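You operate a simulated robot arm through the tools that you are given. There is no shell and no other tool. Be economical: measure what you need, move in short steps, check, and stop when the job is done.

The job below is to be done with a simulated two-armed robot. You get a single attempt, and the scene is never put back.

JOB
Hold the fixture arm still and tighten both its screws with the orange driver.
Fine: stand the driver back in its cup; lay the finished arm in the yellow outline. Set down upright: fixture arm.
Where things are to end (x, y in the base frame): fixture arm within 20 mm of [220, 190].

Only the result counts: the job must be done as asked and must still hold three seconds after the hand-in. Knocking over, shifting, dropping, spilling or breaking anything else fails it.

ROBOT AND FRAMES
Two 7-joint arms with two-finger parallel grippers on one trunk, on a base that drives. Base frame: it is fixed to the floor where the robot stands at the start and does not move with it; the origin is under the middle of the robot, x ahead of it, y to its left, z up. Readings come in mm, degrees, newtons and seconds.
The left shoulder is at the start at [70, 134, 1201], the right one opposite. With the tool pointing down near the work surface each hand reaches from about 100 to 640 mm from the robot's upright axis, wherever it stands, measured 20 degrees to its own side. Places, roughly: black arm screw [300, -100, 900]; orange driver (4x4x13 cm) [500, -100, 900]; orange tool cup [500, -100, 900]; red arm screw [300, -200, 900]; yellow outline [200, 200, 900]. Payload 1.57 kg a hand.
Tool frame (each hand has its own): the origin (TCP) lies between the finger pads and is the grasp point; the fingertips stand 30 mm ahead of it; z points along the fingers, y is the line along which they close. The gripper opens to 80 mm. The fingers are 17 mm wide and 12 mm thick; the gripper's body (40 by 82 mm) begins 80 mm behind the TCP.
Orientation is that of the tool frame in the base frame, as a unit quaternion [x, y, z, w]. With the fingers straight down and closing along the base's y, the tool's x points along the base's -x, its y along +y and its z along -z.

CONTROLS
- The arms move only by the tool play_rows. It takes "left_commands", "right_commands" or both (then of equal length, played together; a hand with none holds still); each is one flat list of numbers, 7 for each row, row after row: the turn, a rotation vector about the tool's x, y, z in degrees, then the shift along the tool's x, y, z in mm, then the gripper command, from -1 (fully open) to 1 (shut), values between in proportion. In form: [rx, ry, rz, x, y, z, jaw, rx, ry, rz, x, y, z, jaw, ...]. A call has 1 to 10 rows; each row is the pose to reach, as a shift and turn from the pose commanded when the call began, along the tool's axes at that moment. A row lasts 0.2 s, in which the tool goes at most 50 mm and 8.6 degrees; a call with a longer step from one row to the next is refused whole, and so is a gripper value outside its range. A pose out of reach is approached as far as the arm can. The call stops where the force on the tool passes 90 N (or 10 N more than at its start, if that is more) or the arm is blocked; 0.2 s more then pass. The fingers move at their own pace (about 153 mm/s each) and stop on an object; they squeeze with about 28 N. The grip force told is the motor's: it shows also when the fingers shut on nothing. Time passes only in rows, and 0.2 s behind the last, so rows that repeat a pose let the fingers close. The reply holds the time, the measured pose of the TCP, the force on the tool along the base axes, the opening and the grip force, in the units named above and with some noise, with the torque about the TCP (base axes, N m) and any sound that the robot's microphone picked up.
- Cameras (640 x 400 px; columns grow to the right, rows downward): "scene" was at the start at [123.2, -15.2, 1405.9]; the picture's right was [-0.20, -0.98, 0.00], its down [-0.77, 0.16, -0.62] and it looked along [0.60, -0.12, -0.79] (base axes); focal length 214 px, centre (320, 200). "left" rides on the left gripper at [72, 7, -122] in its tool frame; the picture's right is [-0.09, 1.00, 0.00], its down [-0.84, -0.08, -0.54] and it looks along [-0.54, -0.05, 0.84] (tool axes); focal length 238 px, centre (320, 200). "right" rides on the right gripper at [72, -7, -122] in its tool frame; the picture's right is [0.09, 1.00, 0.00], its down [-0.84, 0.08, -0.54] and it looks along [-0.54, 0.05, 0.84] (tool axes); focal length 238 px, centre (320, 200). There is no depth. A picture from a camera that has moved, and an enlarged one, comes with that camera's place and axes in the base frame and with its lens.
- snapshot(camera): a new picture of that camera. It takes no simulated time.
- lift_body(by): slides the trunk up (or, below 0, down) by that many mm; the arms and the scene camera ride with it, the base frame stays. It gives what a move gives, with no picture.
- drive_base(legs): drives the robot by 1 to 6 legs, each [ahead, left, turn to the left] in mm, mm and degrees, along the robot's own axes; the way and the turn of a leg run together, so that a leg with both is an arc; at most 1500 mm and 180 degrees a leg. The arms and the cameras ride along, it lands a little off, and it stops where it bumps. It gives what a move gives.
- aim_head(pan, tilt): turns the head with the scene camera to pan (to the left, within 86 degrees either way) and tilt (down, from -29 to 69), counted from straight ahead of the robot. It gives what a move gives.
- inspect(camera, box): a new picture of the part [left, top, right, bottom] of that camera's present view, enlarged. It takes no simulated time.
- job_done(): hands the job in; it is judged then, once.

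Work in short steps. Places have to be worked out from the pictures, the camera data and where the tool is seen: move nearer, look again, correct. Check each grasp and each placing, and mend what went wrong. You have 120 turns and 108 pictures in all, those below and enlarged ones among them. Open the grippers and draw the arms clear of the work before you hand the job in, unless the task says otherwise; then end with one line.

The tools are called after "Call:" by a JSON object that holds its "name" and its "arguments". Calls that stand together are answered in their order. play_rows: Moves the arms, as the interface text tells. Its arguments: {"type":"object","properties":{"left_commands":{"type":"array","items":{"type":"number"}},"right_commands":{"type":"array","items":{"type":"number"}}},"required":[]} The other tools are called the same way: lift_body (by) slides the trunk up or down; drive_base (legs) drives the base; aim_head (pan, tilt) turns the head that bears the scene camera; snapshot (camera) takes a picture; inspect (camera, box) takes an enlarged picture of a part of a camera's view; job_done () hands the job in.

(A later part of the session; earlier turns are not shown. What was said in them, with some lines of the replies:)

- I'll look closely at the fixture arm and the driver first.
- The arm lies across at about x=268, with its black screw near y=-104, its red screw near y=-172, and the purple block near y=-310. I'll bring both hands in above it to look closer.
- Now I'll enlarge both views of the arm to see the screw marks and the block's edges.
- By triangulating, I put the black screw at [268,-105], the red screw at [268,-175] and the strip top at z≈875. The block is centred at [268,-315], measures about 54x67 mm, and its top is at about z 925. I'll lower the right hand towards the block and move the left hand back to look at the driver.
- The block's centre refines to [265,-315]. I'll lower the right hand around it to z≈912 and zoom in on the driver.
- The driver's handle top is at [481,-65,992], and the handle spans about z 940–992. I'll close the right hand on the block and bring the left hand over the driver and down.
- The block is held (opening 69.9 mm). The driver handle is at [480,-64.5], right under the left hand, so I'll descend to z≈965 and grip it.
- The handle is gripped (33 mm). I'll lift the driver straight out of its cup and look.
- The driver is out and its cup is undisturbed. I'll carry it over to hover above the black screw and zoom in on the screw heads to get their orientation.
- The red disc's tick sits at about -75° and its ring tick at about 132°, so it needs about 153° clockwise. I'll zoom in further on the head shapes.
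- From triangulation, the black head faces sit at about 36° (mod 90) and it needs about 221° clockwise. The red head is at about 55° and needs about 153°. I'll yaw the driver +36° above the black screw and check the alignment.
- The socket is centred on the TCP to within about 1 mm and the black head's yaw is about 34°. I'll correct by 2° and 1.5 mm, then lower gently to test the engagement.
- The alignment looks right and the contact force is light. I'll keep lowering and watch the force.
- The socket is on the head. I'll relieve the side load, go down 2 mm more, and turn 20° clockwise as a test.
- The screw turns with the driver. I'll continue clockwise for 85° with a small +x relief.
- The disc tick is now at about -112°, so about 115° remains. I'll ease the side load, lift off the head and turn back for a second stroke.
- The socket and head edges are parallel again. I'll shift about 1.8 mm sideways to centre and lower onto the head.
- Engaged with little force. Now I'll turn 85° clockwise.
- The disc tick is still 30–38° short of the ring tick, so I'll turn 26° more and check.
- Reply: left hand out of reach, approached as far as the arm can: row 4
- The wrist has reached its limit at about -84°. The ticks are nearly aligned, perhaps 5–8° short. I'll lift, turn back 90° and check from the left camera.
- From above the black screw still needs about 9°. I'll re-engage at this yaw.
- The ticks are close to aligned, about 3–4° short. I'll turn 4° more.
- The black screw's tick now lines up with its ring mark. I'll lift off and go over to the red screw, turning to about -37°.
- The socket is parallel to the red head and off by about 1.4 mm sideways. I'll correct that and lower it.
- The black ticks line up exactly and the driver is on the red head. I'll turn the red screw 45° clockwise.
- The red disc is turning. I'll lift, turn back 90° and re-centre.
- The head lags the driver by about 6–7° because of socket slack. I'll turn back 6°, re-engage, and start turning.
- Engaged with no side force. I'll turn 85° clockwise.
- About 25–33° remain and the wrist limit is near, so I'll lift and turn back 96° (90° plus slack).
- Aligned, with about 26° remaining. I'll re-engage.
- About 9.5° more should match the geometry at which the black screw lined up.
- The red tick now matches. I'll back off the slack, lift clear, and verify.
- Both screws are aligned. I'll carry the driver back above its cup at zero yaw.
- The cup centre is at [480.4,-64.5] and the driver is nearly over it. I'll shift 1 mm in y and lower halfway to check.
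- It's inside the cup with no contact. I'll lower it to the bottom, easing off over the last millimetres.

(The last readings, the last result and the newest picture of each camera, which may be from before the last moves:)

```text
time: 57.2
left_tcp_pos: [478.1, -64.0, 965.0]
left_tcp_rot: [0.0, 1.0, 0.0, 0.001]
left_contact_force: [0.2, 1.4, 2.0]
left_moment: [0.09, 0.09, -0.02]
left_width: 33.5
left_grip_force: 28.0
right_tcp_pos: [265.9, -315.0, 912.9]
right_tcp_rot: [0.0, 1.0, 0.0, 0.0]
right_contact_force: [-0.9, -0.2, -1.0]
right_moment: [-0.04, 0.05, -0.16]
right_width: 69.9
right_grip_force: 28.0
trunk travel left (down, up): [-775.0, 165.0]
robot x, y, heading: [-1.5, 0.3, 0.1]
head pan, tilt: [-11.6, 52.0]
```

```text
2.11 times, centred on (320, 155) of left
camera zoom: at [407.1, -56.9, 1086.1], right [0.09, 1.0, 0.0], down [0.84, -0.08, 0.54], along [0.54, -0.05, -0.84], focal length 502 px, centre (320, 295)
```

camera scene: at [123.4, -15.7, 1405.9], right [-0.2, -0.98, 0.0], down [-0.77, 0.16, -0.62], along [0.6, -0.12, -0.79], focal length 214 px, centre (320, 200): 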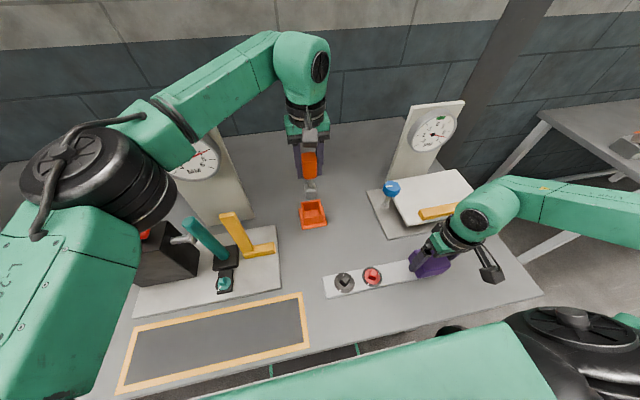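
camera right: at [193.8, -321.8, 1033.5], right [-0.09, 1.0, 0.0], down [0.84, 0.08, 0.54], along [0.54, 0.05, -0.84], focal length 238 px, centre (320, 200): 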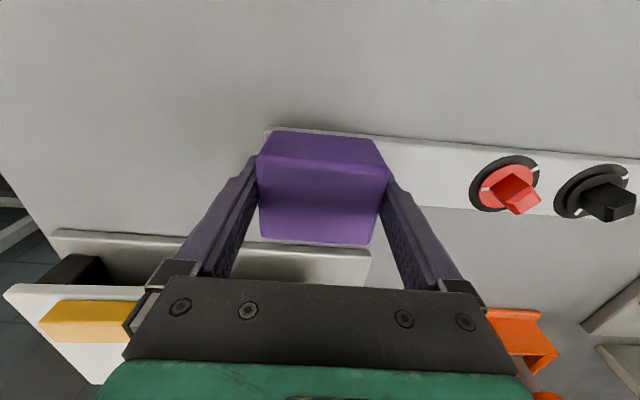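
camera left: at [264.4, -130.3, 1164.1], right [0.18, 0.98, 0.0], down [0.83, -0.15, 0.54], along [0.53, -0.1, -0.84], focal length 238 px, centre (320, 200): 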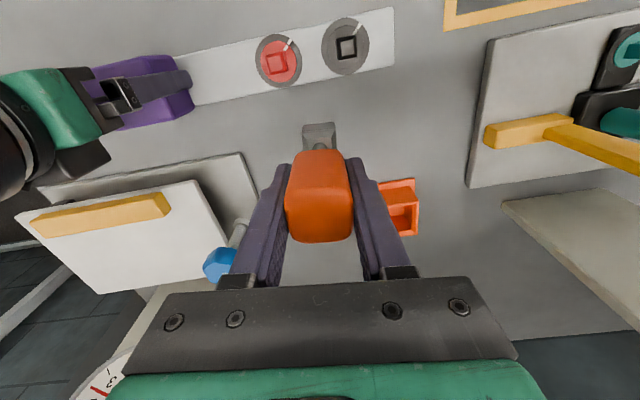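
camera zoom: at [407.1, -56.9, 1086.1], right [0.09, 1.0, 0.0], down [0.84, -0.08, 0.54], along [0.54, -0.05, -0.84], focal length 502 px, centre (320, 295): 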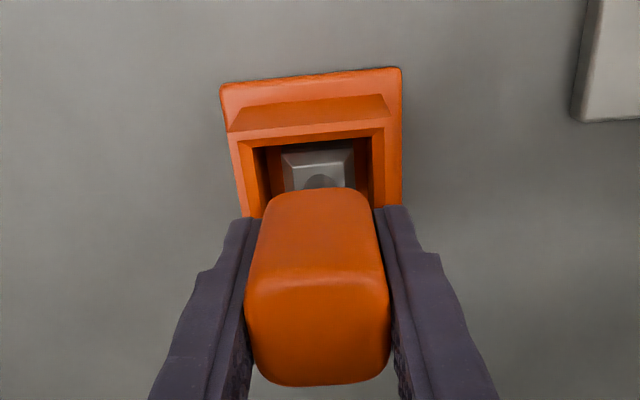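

It's touching the cup floor (force went from -1.5 to +2 N). I'll open and rise.

Call:
{"name": "play_rows", "arguments": {"left_commands": [0, 0, 0, 0, 0, 0, 0.3, 0, 0, 0, 0, 0, 0, 0, 0, 0, 0, 0, 0, 0, -0.6, 0, 0, 0, 0, 0, 0, -1, 0, 0, 0, 0, 0, -25, -1, 0, 0, 0, 0, 0, -60, -1, 0, 0, 0, 0, 0, -100, -1, 0, 0, 0, 30, 0, -140, -1, 0, 0, 0, 50, 0, -140, -1]}}

Call:
{"name": "inspect", "arguments": {"camera": "left", "box": [220, 60, 420, 250]}}

Call:
{"name": "inspect", "arguments": {"camera": "scene", "box": [270, 140, 360, 240]}}

```text
time: 59.2
left_tcp_pos: [427.1, -65.6, 1106.9]
left_tcp_rot: [0.0, 1.0, 0.0, 0.0]
left_contact_force: [-0.2, 0.1, -0.2]
left_moment: [-0.01, -0.01, 0.03]
left_width: 79.9
left_grip_force: 0.1
right_tcp_pos: [265.8, -314.7, 911.5]
right_tcp_rot: [0.0, 1.0, 0.0, 0.0]
right_contact_force: [-1.9, -0.2, 0.5]
right_moment: [0.12, -0.03, 0.16]
right_width: 70.0
right_grip_force: 28.3
trunk travel left (down, up): [-775.0, 165.0]
robot x, y, heading: [-3.1, -1.4, -0.2]
head pan, tilt: [-11.6, 52.0]
```

```text
2.11 times, centred on (320, 155) of left
camera zoom: at [356.4, -59.3, 1228.7], right [0.09, 1.0, 0.0], down [0.84, -0.08, 0.54], along [0.54, -0.05, -0.84], focal length 502 px, centre (320, 295)
```

zoom: 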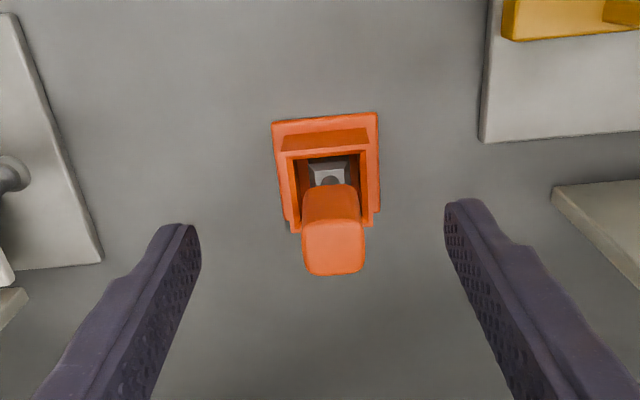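

```text
4.00 times, centred on (315, 190) of scene
camera zoom: at [123.1, -15.6, 1405.9], right [-0.2, -0.98, 0.0], down [-0.77, 0.16, -0.62], along [0.6, -0.12, -0.79], focal length 858 px, centre (340, 240)
```

zoom: 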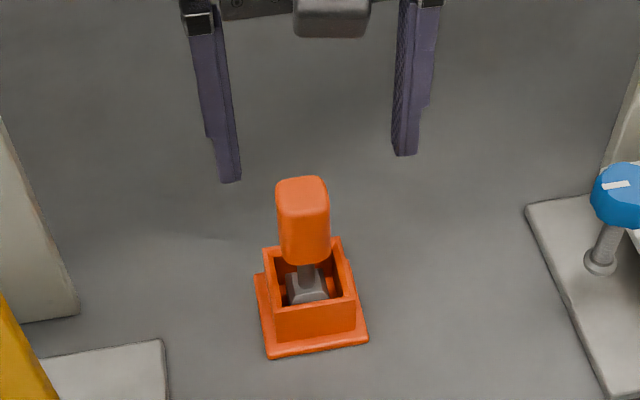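

The driver stands in its cup as before. I'll retract the left hand up and out to the left, then test-lift the arm with the right hand.

Call:
{"name": "play_rows", "arguments": {"left_commands": [0, 0, 0, 35, 0, -35, -1, 0, 0, 0, 70, 5, -70, -1, 0, 0, 0, 100, 30, -100, -1, 0, 0, 0, 105, 75, -110, -1, 0, 0, 0, 105, 123, -110, -1, 0, 0, 0, 105, 171, -110, -1, 0, 0, 0, 105, 219, -110, -1, 0, 0, 0, 105, 267, -110, -1, 0, 0, 0, 105, 315, -110, -1, 0, 0, 0, 105, 363, -110, -1]}}

Call:
{"name": "play_rows", "arguments": {"left_commands": [0, 0, 0, 0, 45, 0, -1, 0, 0, 0, 0, 90, 0, -1, 0, 0, 0, 0, 135, 0, -1, 0, 0, 0, 0, 150, 0, -1, 0, 0, 0, 0, 150, 0, -1, 0, 0, 0, 0, 150, 0, -1], "right_commands": [0, 0, 0, 0, 0, -1, 1, 0, 0, 0, 0, 0, -2, 1, 0, 0, 0, 0, 0, -4, 1, 0, 0, 0, 0, 0, -7, 1, 0, 0, 0, 0, 0, -10, 1, 0, 0, 0, 0, 0, -10, 1]}}

Call:
{"name": "snapshot", "arguments": {"camera": "scene"}}

Call:
{"name": "snapshot", "arguments": {"camera": "right"}}

```text
time: 61.4
left_tcp_pos: [322.0, 296.0, 1213.9]
left_tcp_rot: [0.001, 1.0, -0.001, 0.001]
left_contact_force: [-1.0, 0.2, -0.1]
left_moment: [0.0, 0.0, -0.03]
left_width: 80.1
left_grip_force: 0.0
left hand out of reach, approached as far as the arm can: row 10
right_tcp_pos: [265.1, -313.9, 913.3]
right_tcp_rot: [0.0, 1.0, -0.001, 0.0]
right_contact_force: [0.5, 1.3, 0.1]
right_moment: [-0.32, 0.02, 0.0]
right_width: 69.9
right_grip_force: 28.1
trunk travel left (down, up): [-775.0, 165.0]
robot x, y, heading: [0.9, -3.2, 0.0]
head pan, tilt: [-11.6, 52.0]
```

```text
time: 62.8
left_tcp_pos: [355.6, 373.1, 1190.1]
left_tcp_rot: [0.0, 1.0, 0.0, 0.0]
left_contact_force: [0.1, 0.9, 0.7]
left_moment: [0.0, 0.0, -0.02]
left_width: 79.9
left_grip_force: 0.1
left hand out of reach, approached as far as the arm can: row 1, 2, 3, 4, 5, 6
right_tcp_pos: [266.4, -316.0, 922.9]
right_tcp_rot: [0.0, 1.0, -0.001, 0.0]
right_contact_force: [-0.7, 0.5, -5.5]
right_moment: [-0.34, 0.03, 0.0]
right_width: 69.8
right_grip_force: 28.5
trunk travel left (down, up): [-775.0, 165.0]
robot x, y, heading: [0.7, -2.7, -0.1]
head pan, tilt: [-11.6, 52.0]
```

```text
40 pictures are left
camera scene: at [123.5, -15.9, 1405.8], right [-0.2, -0.98, 0.0], down [-0.77, 0.16, -0.62], along [0.6, -0.12, -0.79], focal length 214 px, centre (320, 200)
```

scene: 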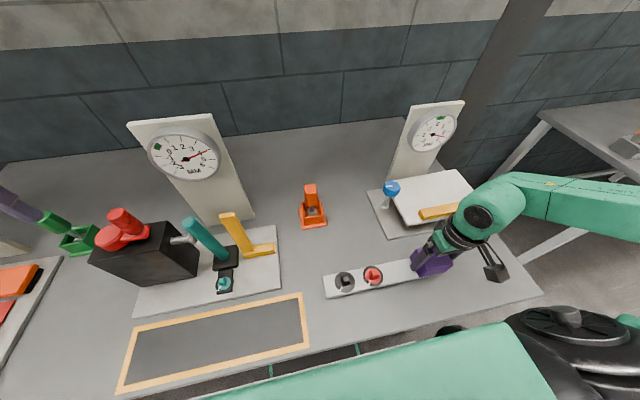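

```text
39 pictures are left
camera right: at [192.9, -321.9, 1043.5], right [-0.09, 1.0, 0.0], down [0.84, 0.08, 0.54], along [0.54, 0.05, -0.84], focal length 238 px, centre (320, 200)
```

right: 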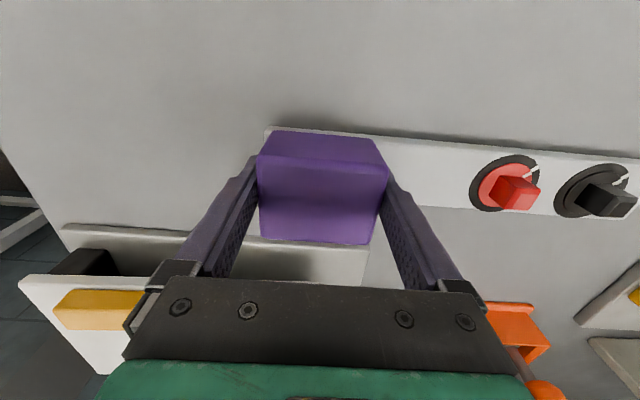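

The arm is lifted 10 mm, is held level, and weighs about 0.5 kg. I'll raise it more, bring it back in x, and start carrying it left.

Call:
{"name": "play_rows", "arguments": {"right_commands": [0, 0, 0, 0, 0, -20, 1, 0, 0, 0, 12, 10, -38, 1, 0, 0, 0, 25, 35, -38, 1, 0, 0, 0, 38, 65, -38, 1, 0, 0, 0, 49, 100, -38, 1, 0, 0, 0, 49, 135, -38, 1, 0, 0, 0, 49, 170, -38, 1, 0, 0, 0, 49, 200, -38, 1, 0, 0, 0, 49, 200, -38, 1]}}

Call:
{"name": "snapshot", "arguments": {"camera": "scene"}}

```text
time: 64.9
left_tcp_pos: [355.7, 371.4, 1190.0]
left_tcp_rot: [0.0, 1.0, 0.0, 0.0]
left_contact_force: [0.0, -0.8, 0.0]
left_moment: [0.01, -0.03, 0.0]
left_width: 79.8
left_grip_force: 0.1
right_tcp_pos: [222.4, -115.0, 959.7]
right_tcp_rot: [0.001, 1.0, -0.001, 0.008]
right_contact_force: [10.1, 0.1, -1.6]
right_moment: [-0.24, 1.86, 0.02]
right_width: 70.0
right_grip_force: 28.0
right hand out of reach, approached as far as the arm can: row 4, 5, 6, 7
trunk travel left (down, up): [-775.0, 165.0]
robot x, y, heading: [-1.4, -1.4, -0.3]
head pan, tilt: [-11.6, 52.0]
stopped in row 9 (right hand): the force on the tool passed its limit (the readings are from after the stop); the commanded pose is now the measured one
```

```text
38 pictures are left
camera scene: at [122.6, -16.7, 1405.9], right [-0.2, -0.98, 0.0], down [-0.77, 0.16, -0.62], along [0.6, -0.12, -0.79], focal length 214 px, centre (320, 200)
```

scene: 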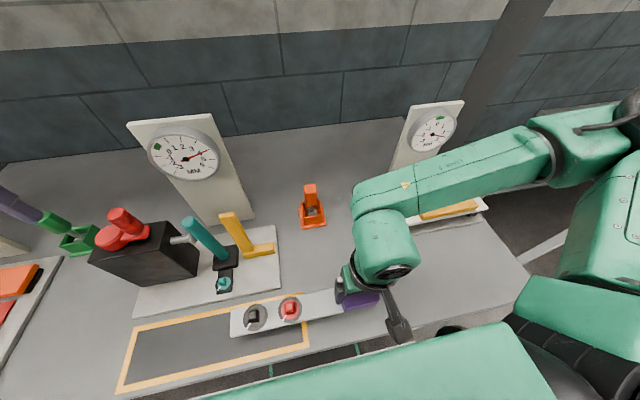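

The hand brushed something on the -x side, probably its camera against the robot's own body. I'll ease forward 15 mm and then give the arm room by driving the base back.

Call:
{"name": "play_rows", "arguments": {"right_commands": [0, 0, 0, -5, 0, 0, 1, 0, 0, 0, -15, 0, 0, 1, 0, 0, 0, -25, 0, 0, 1, 0, 0, 0, -25, 0, 0, 1]}}

Call:
{"name": "snapshot", "arguments": {"camera": "right"}}

```text
time: 65.9
left_tcp_pos: [356.1, 373.8, 1189.3]
left_tcp_rot: [-0.001, 1.0, 0.0, 0.0]
left_contact_force: [-0.3, 0.2, -0.1]
left_moment: [0.01, -0.01, 0.02]
left_width: 80.1
left_grip_force: 0.1
right_tcp_pos: [247.6, -113.1, 960.2]
right_tcp_rot: [0.0, 1.0, -0.001, 0.006]
right_contact_force: [-0.2, -0.5, -4.1]
right_moment: [-0.34, 0.01, 0.01]
right_width: 70.1
right_grip_force: 27.9
trunk travel left (down, up): [-775.0, 165.0]
robot x, y, heading: [-0.7, 1.5, 0.1]
head pan, tilt: [-11.6, 52.0]
```

```text
37 pictures are left
camera right: at [173.8, -120.3, 1080.0], right [-0.09, 1.0, 0.0], down [0.83, 0.08, 0.55], along [0.55, 0.05, -0.83], focal length 238 px, centre (320, 200)
```

right: 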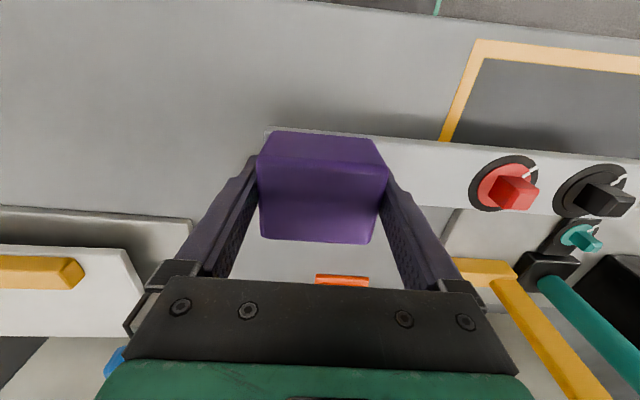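

Free again. I'll drive the base 130 mm back and 195 mm left with the arm held up, then extend.

Call:
{"name": "drive_base", "arguments": {"legs": [[-130, 0, 0], [0, 195, 0]]}}

Call:
{"name": "snapshot", "arguments": {"camera": "scene"}}

```text
time: 68.4
left_tcp_pos: [226.6, 570.2, 1190.3]
left_tcp_rot: [0.0, 1.0, 0.002, -0.001]
left_contact_force: [0.1, -0.3, 0.2]
left_moment: [0.03, 0.0, 0.0]
left_width: 80.0
left_grip_force: 0.1
right_tcp_pos: [118.2, 83.2, 959.4]
right_tcp_rot: [0.0, 1.0, -0.001, 0.006]
right_contact_force: [-0.3, -0.2, -4.6]
right_moment: [-0.28, 0.0, -0.02]
right_width: 69.9
right_grip_force: 28.1
trunk travel left (down, up): [-775.0, 165.0]
robot x, y, heading: [-133.1, 199.5, -0.3]
head pan, tilt: [-11.6, 52.0]
```

```text
36 pictures are left
camera scene: at [-5.8, 180.9, 1405.8], right [-0.2, -0.98, 0.0], down [-0.77, 0.16, -0.61], along [0.6, -0.12, -0.79], focal length 214 px, centre (320, 200)
```

scene: 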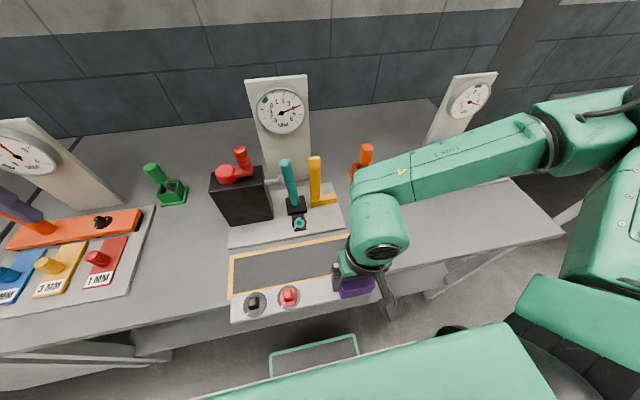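

Room is good. I'll extend +99 mm in x over the outline and remove the 0.7° tilt, then check from the cameras.

Call:
{"name": "play_rows", "arguments": {"right_commands": [0, 0, 0, -30, -1, 0, 1, 0, 0.4, 0, -60, -2, 0, 1, 0, 0.7, 0, -85, -3, 0, 1, 0, 0.7, 0, -99, -3, 0, 1, 0, 0.7, 0, -99, -3, 0, 1]}}

Call:
{"name": "snapshot", "arguments": {"camera": "scene"}}

Call:
{"name": "snapshot", "arguments": {"camera": "right"}}

```text
time: 69.6
left_tcp_pos: [225.4, 573.1, 1189.7]
left_tcp_rot: [-0.001, 1.0, 0.0, 0.0]
left_contact_force: [0.4, 0.4, 0.0]
left_moment: [-0.02, -0.01, 0.01]
left_width: 79.8
left_grip_force: 0.0
right_tcp_pos: [218.2, 81.5, 962.5]
right_tcp_rot: [0.001, 1.0, -0.002, 0.0]
right_contact_force: [-0.2, 0.3, -5.4]
right_moment: [-0.33, 0.02, -0.03]
right_width: 69.5
right_grip_force: 27.5
trunk travel left (down, up): [-775.0, 165.0]
robot x, y, heading: [-131.6, 198.1, 0.0]
head pan, tilt: [-11.6, 52.0]
```

```text
35 pictures are left
camera scene: at [-5.9, 183.6, 1405.8], right [-0.2, -0.98, 0.0], down [-0.77, 0.16, -0.62], along [0.6, -0.12, -0.79], focal length 214 px, centre (320, 200)
```

scene: 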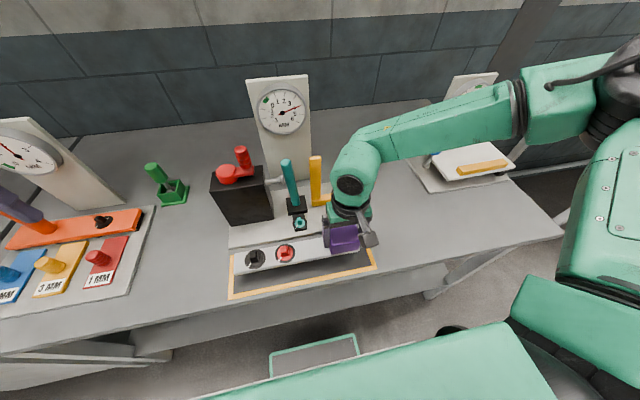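

```text
34 pictures are left
camera right: at [145.3, 75.9, 1083.1], right [-0.09, 1.0, 0.0], down [0.84, 0.08, 0.54], along [0.54, 0.05, -0.84], focal length 238 px, centre (320, 200)
```

right: 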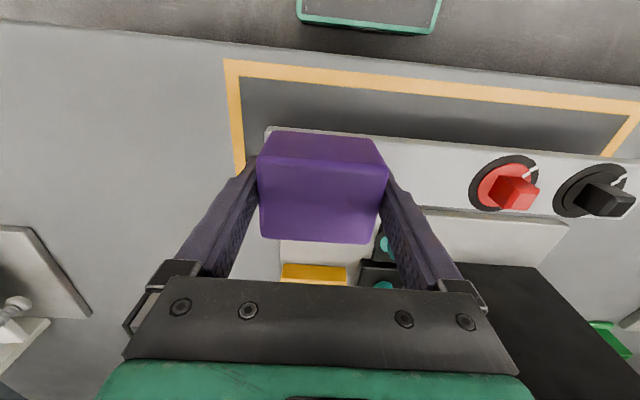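

The arm hovers inside the outline. I'll lower about 45 mm and check.

Call:
{"name": "play_rows", "arguments": {"right_commands": [0, 0, 0, 0, 0, 15, 1, 0, 0, 0, 0, 0, 28, 1, 0, 0, 0, 0, 0, 38, 1, 0, 0, 0, 0, 0, 44, 1, 0, 0, 0, 0, 0, 46, 1, 0, 0, 0, 0, 0, 46, 1]}}

Call:
{"name": "inspect", "arguments": {"camera": "scene", "box": [210, 200, 400, 320]}}

```text
time: 71.0
left_tcp_pos: [228.0, 573.3, 1188.7]
left_tcp_rot: [-0.001, 1.0, -0.001, -0.001]
left_contact_force: [0.7, -0.3, 0.6]
left_moment: [0.02, 0.01, 0.03]
left_width: 80.2
left_grip_force: 0.1
right_tcp_pos: [218.8, 80.9, 914.8]
right_tcp_rot: [0.0, 1.0, 0.0, 0.0]
right_contact_force: [0.6, -0.5, -4.8]
right_moment: [-0.33, 0.02, 0.01]
right_width: 70.0
right_grip_force: 28.2
trunk travel left (down, up): [-775.0, 165.0]
robot x, y, heading: [-128.4, 199.7, 0.1]
head pan, tilt: [-11.6, 52.0]
```

```text
3.33 times, centred on (305, 260) of scene
camera zoom: at [-5.8, 184.0, 1405.8], right [-0.2, -0.98, 0.0], down [-0.77, 0.16, -0.62], along [0.6, -0.12, -0.79], focal length 715 px, centre (370, 0)
```

zoom: 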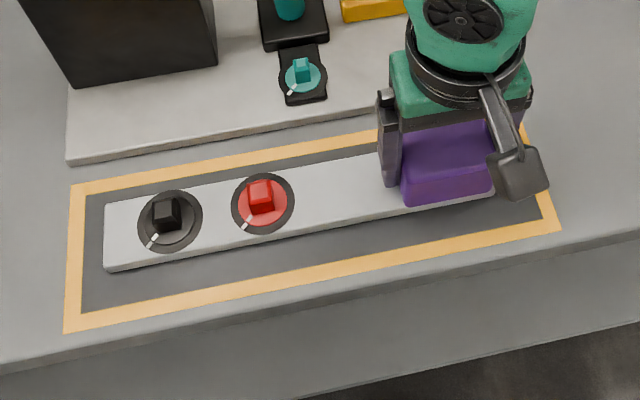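

The strip is centred at about [219–222, 191], inside the outline. I'll lower the last 2 mm to contact.

Call:
{"name": "play_rows", "arguments": {"right_commands": [0, 0, 0, 1, 0, 1, 1, 0, 0, 0, 1, 0, 2, 1, 0, 0, 0, 1, 0, 2, 1]}}

```text
time: 71.8
left_tcp_pos: [225.1, 571.8, 1189.3]
left_tcp_rot: [-0.001, 1.0, 0.001, 0.0]
left_contact_force: [-0.5, 0.4, 0.6]
left_moment: [0.0, 0.01, 0.0]
left_width: 80.1
left_grip_force: 0.1
right_tcp_pos: [217.3, 82.6, 913.9]
right_tcp_rot: [0.0, 1.0, -0.001, 0.001]
right_contact_force: [1.6, -2.8, 2.7]
right_moment: [0.94, 0.07, -0.03]
right_width: 70.0
right_grip_force: 28.3
trunk travel left (down, up): [-775.0, 165.0]
robot x, y, heading: [-130.2, 200.1, -0.3]
head pan, tilt: [-11.6, 52.0]
```

Contact is felt (force z went from -4.8 to +2.7 N). I'll open and rise straight up.

Call:
{"name": "play_rows", "arguments": {"right_commands": [0, 0, 0, 0, 0, 0, 0, 0, 0, 0, 0, 0, 0, -1, 0, 0, 0, 0, 0, 0, -1, 0, 0, 0, 0, 0, -15, -1, 0, 0, 0, 0, 0, -40, -1, 0, 0, 0, 0, 0, -80, -1, 0, 0, 0, 0, -20, -125, -1, 0, 0, 0, 0, -60, -150, -1, 0, 0, 0, 0, -105, -160, -1, 0, 0, 0, 0, -150, -160, -1]}}

Call:
{"name": "snapshot", "arguments": {"camera": "scene"}}

Call:
{"name": "inspect", "arguments": {"camera": "scene", "box": [210, 200, 400, 320]}}

```text
time: 74.0
left_tcp_pos: [226.2, 570.8, 1190.7]
left_tcp_rot: [-0.001, 1.0, 0.001, 0.001]
left_contact_force: [-0.2, -0.3, -0.4]
left_moment: [-0.01, 0.01, -0.01]
left_width: 79.6
left_grip_force: 0.1
right_tcp_pos: [217.3, -73.2, 1073.0]
right_tcp_rot: [-0.001, 1.0, 0.0, 0.001]
right_contact_force: [-0.4, -0.5, -0.4]
right_moment: [0.03, 0.01, 0.0]
right_width: 80.1
right_grip_force: 0.1
trunk travel left (down, up): [-775.0, 165.0]
robot x, y, heading: [-130.8, 197.5, -0.1]
head pan, tilt: [-11.6, 52.0]
```

```text
32 pictures are left
camera scene: at [-7.0, 181.8, 1406.0], right [-0.2, -0.98, 0.0], down [-0.77, 0.16, -0.62], along [0.6, -0.12, -0.79], focal length 214 px, centre (320, 200)
```

scene: 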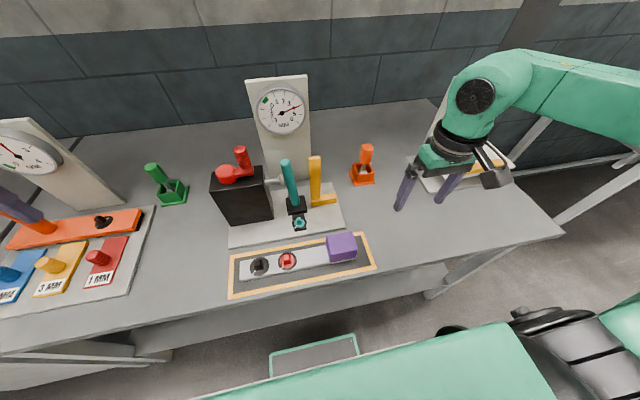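

```text
3.33 times, centred on (305, 260) of scene
camera zoom: at [-7.0, 181.8, 1406.0], right [-0.2, -0.98, 0.0], down [-0.77, 0.16, -0.62], along [0.6, -0.12, -0.79], focal length 715 px, centre (370, 0)
```

zoom: 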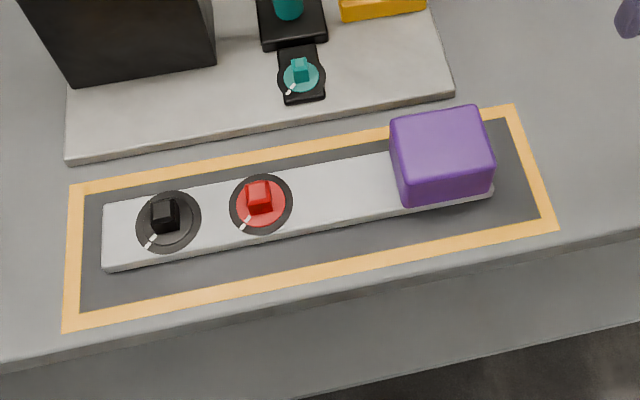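

The arm lies upright inside the outline with its ticks aligned, the driver stands in its cup, and both hands are open and clear. I'm handing in the job.

Call:
{"name": "job_done", "arguments": {}}

```text
The job is handed in.
```

I turned both fixture-arm screws clockwise until their ticks met the ring marks, and stood the orange driver back in its cup. The arm is upright in the yellow outline, centred at about [220, 190], and the job is handed in.
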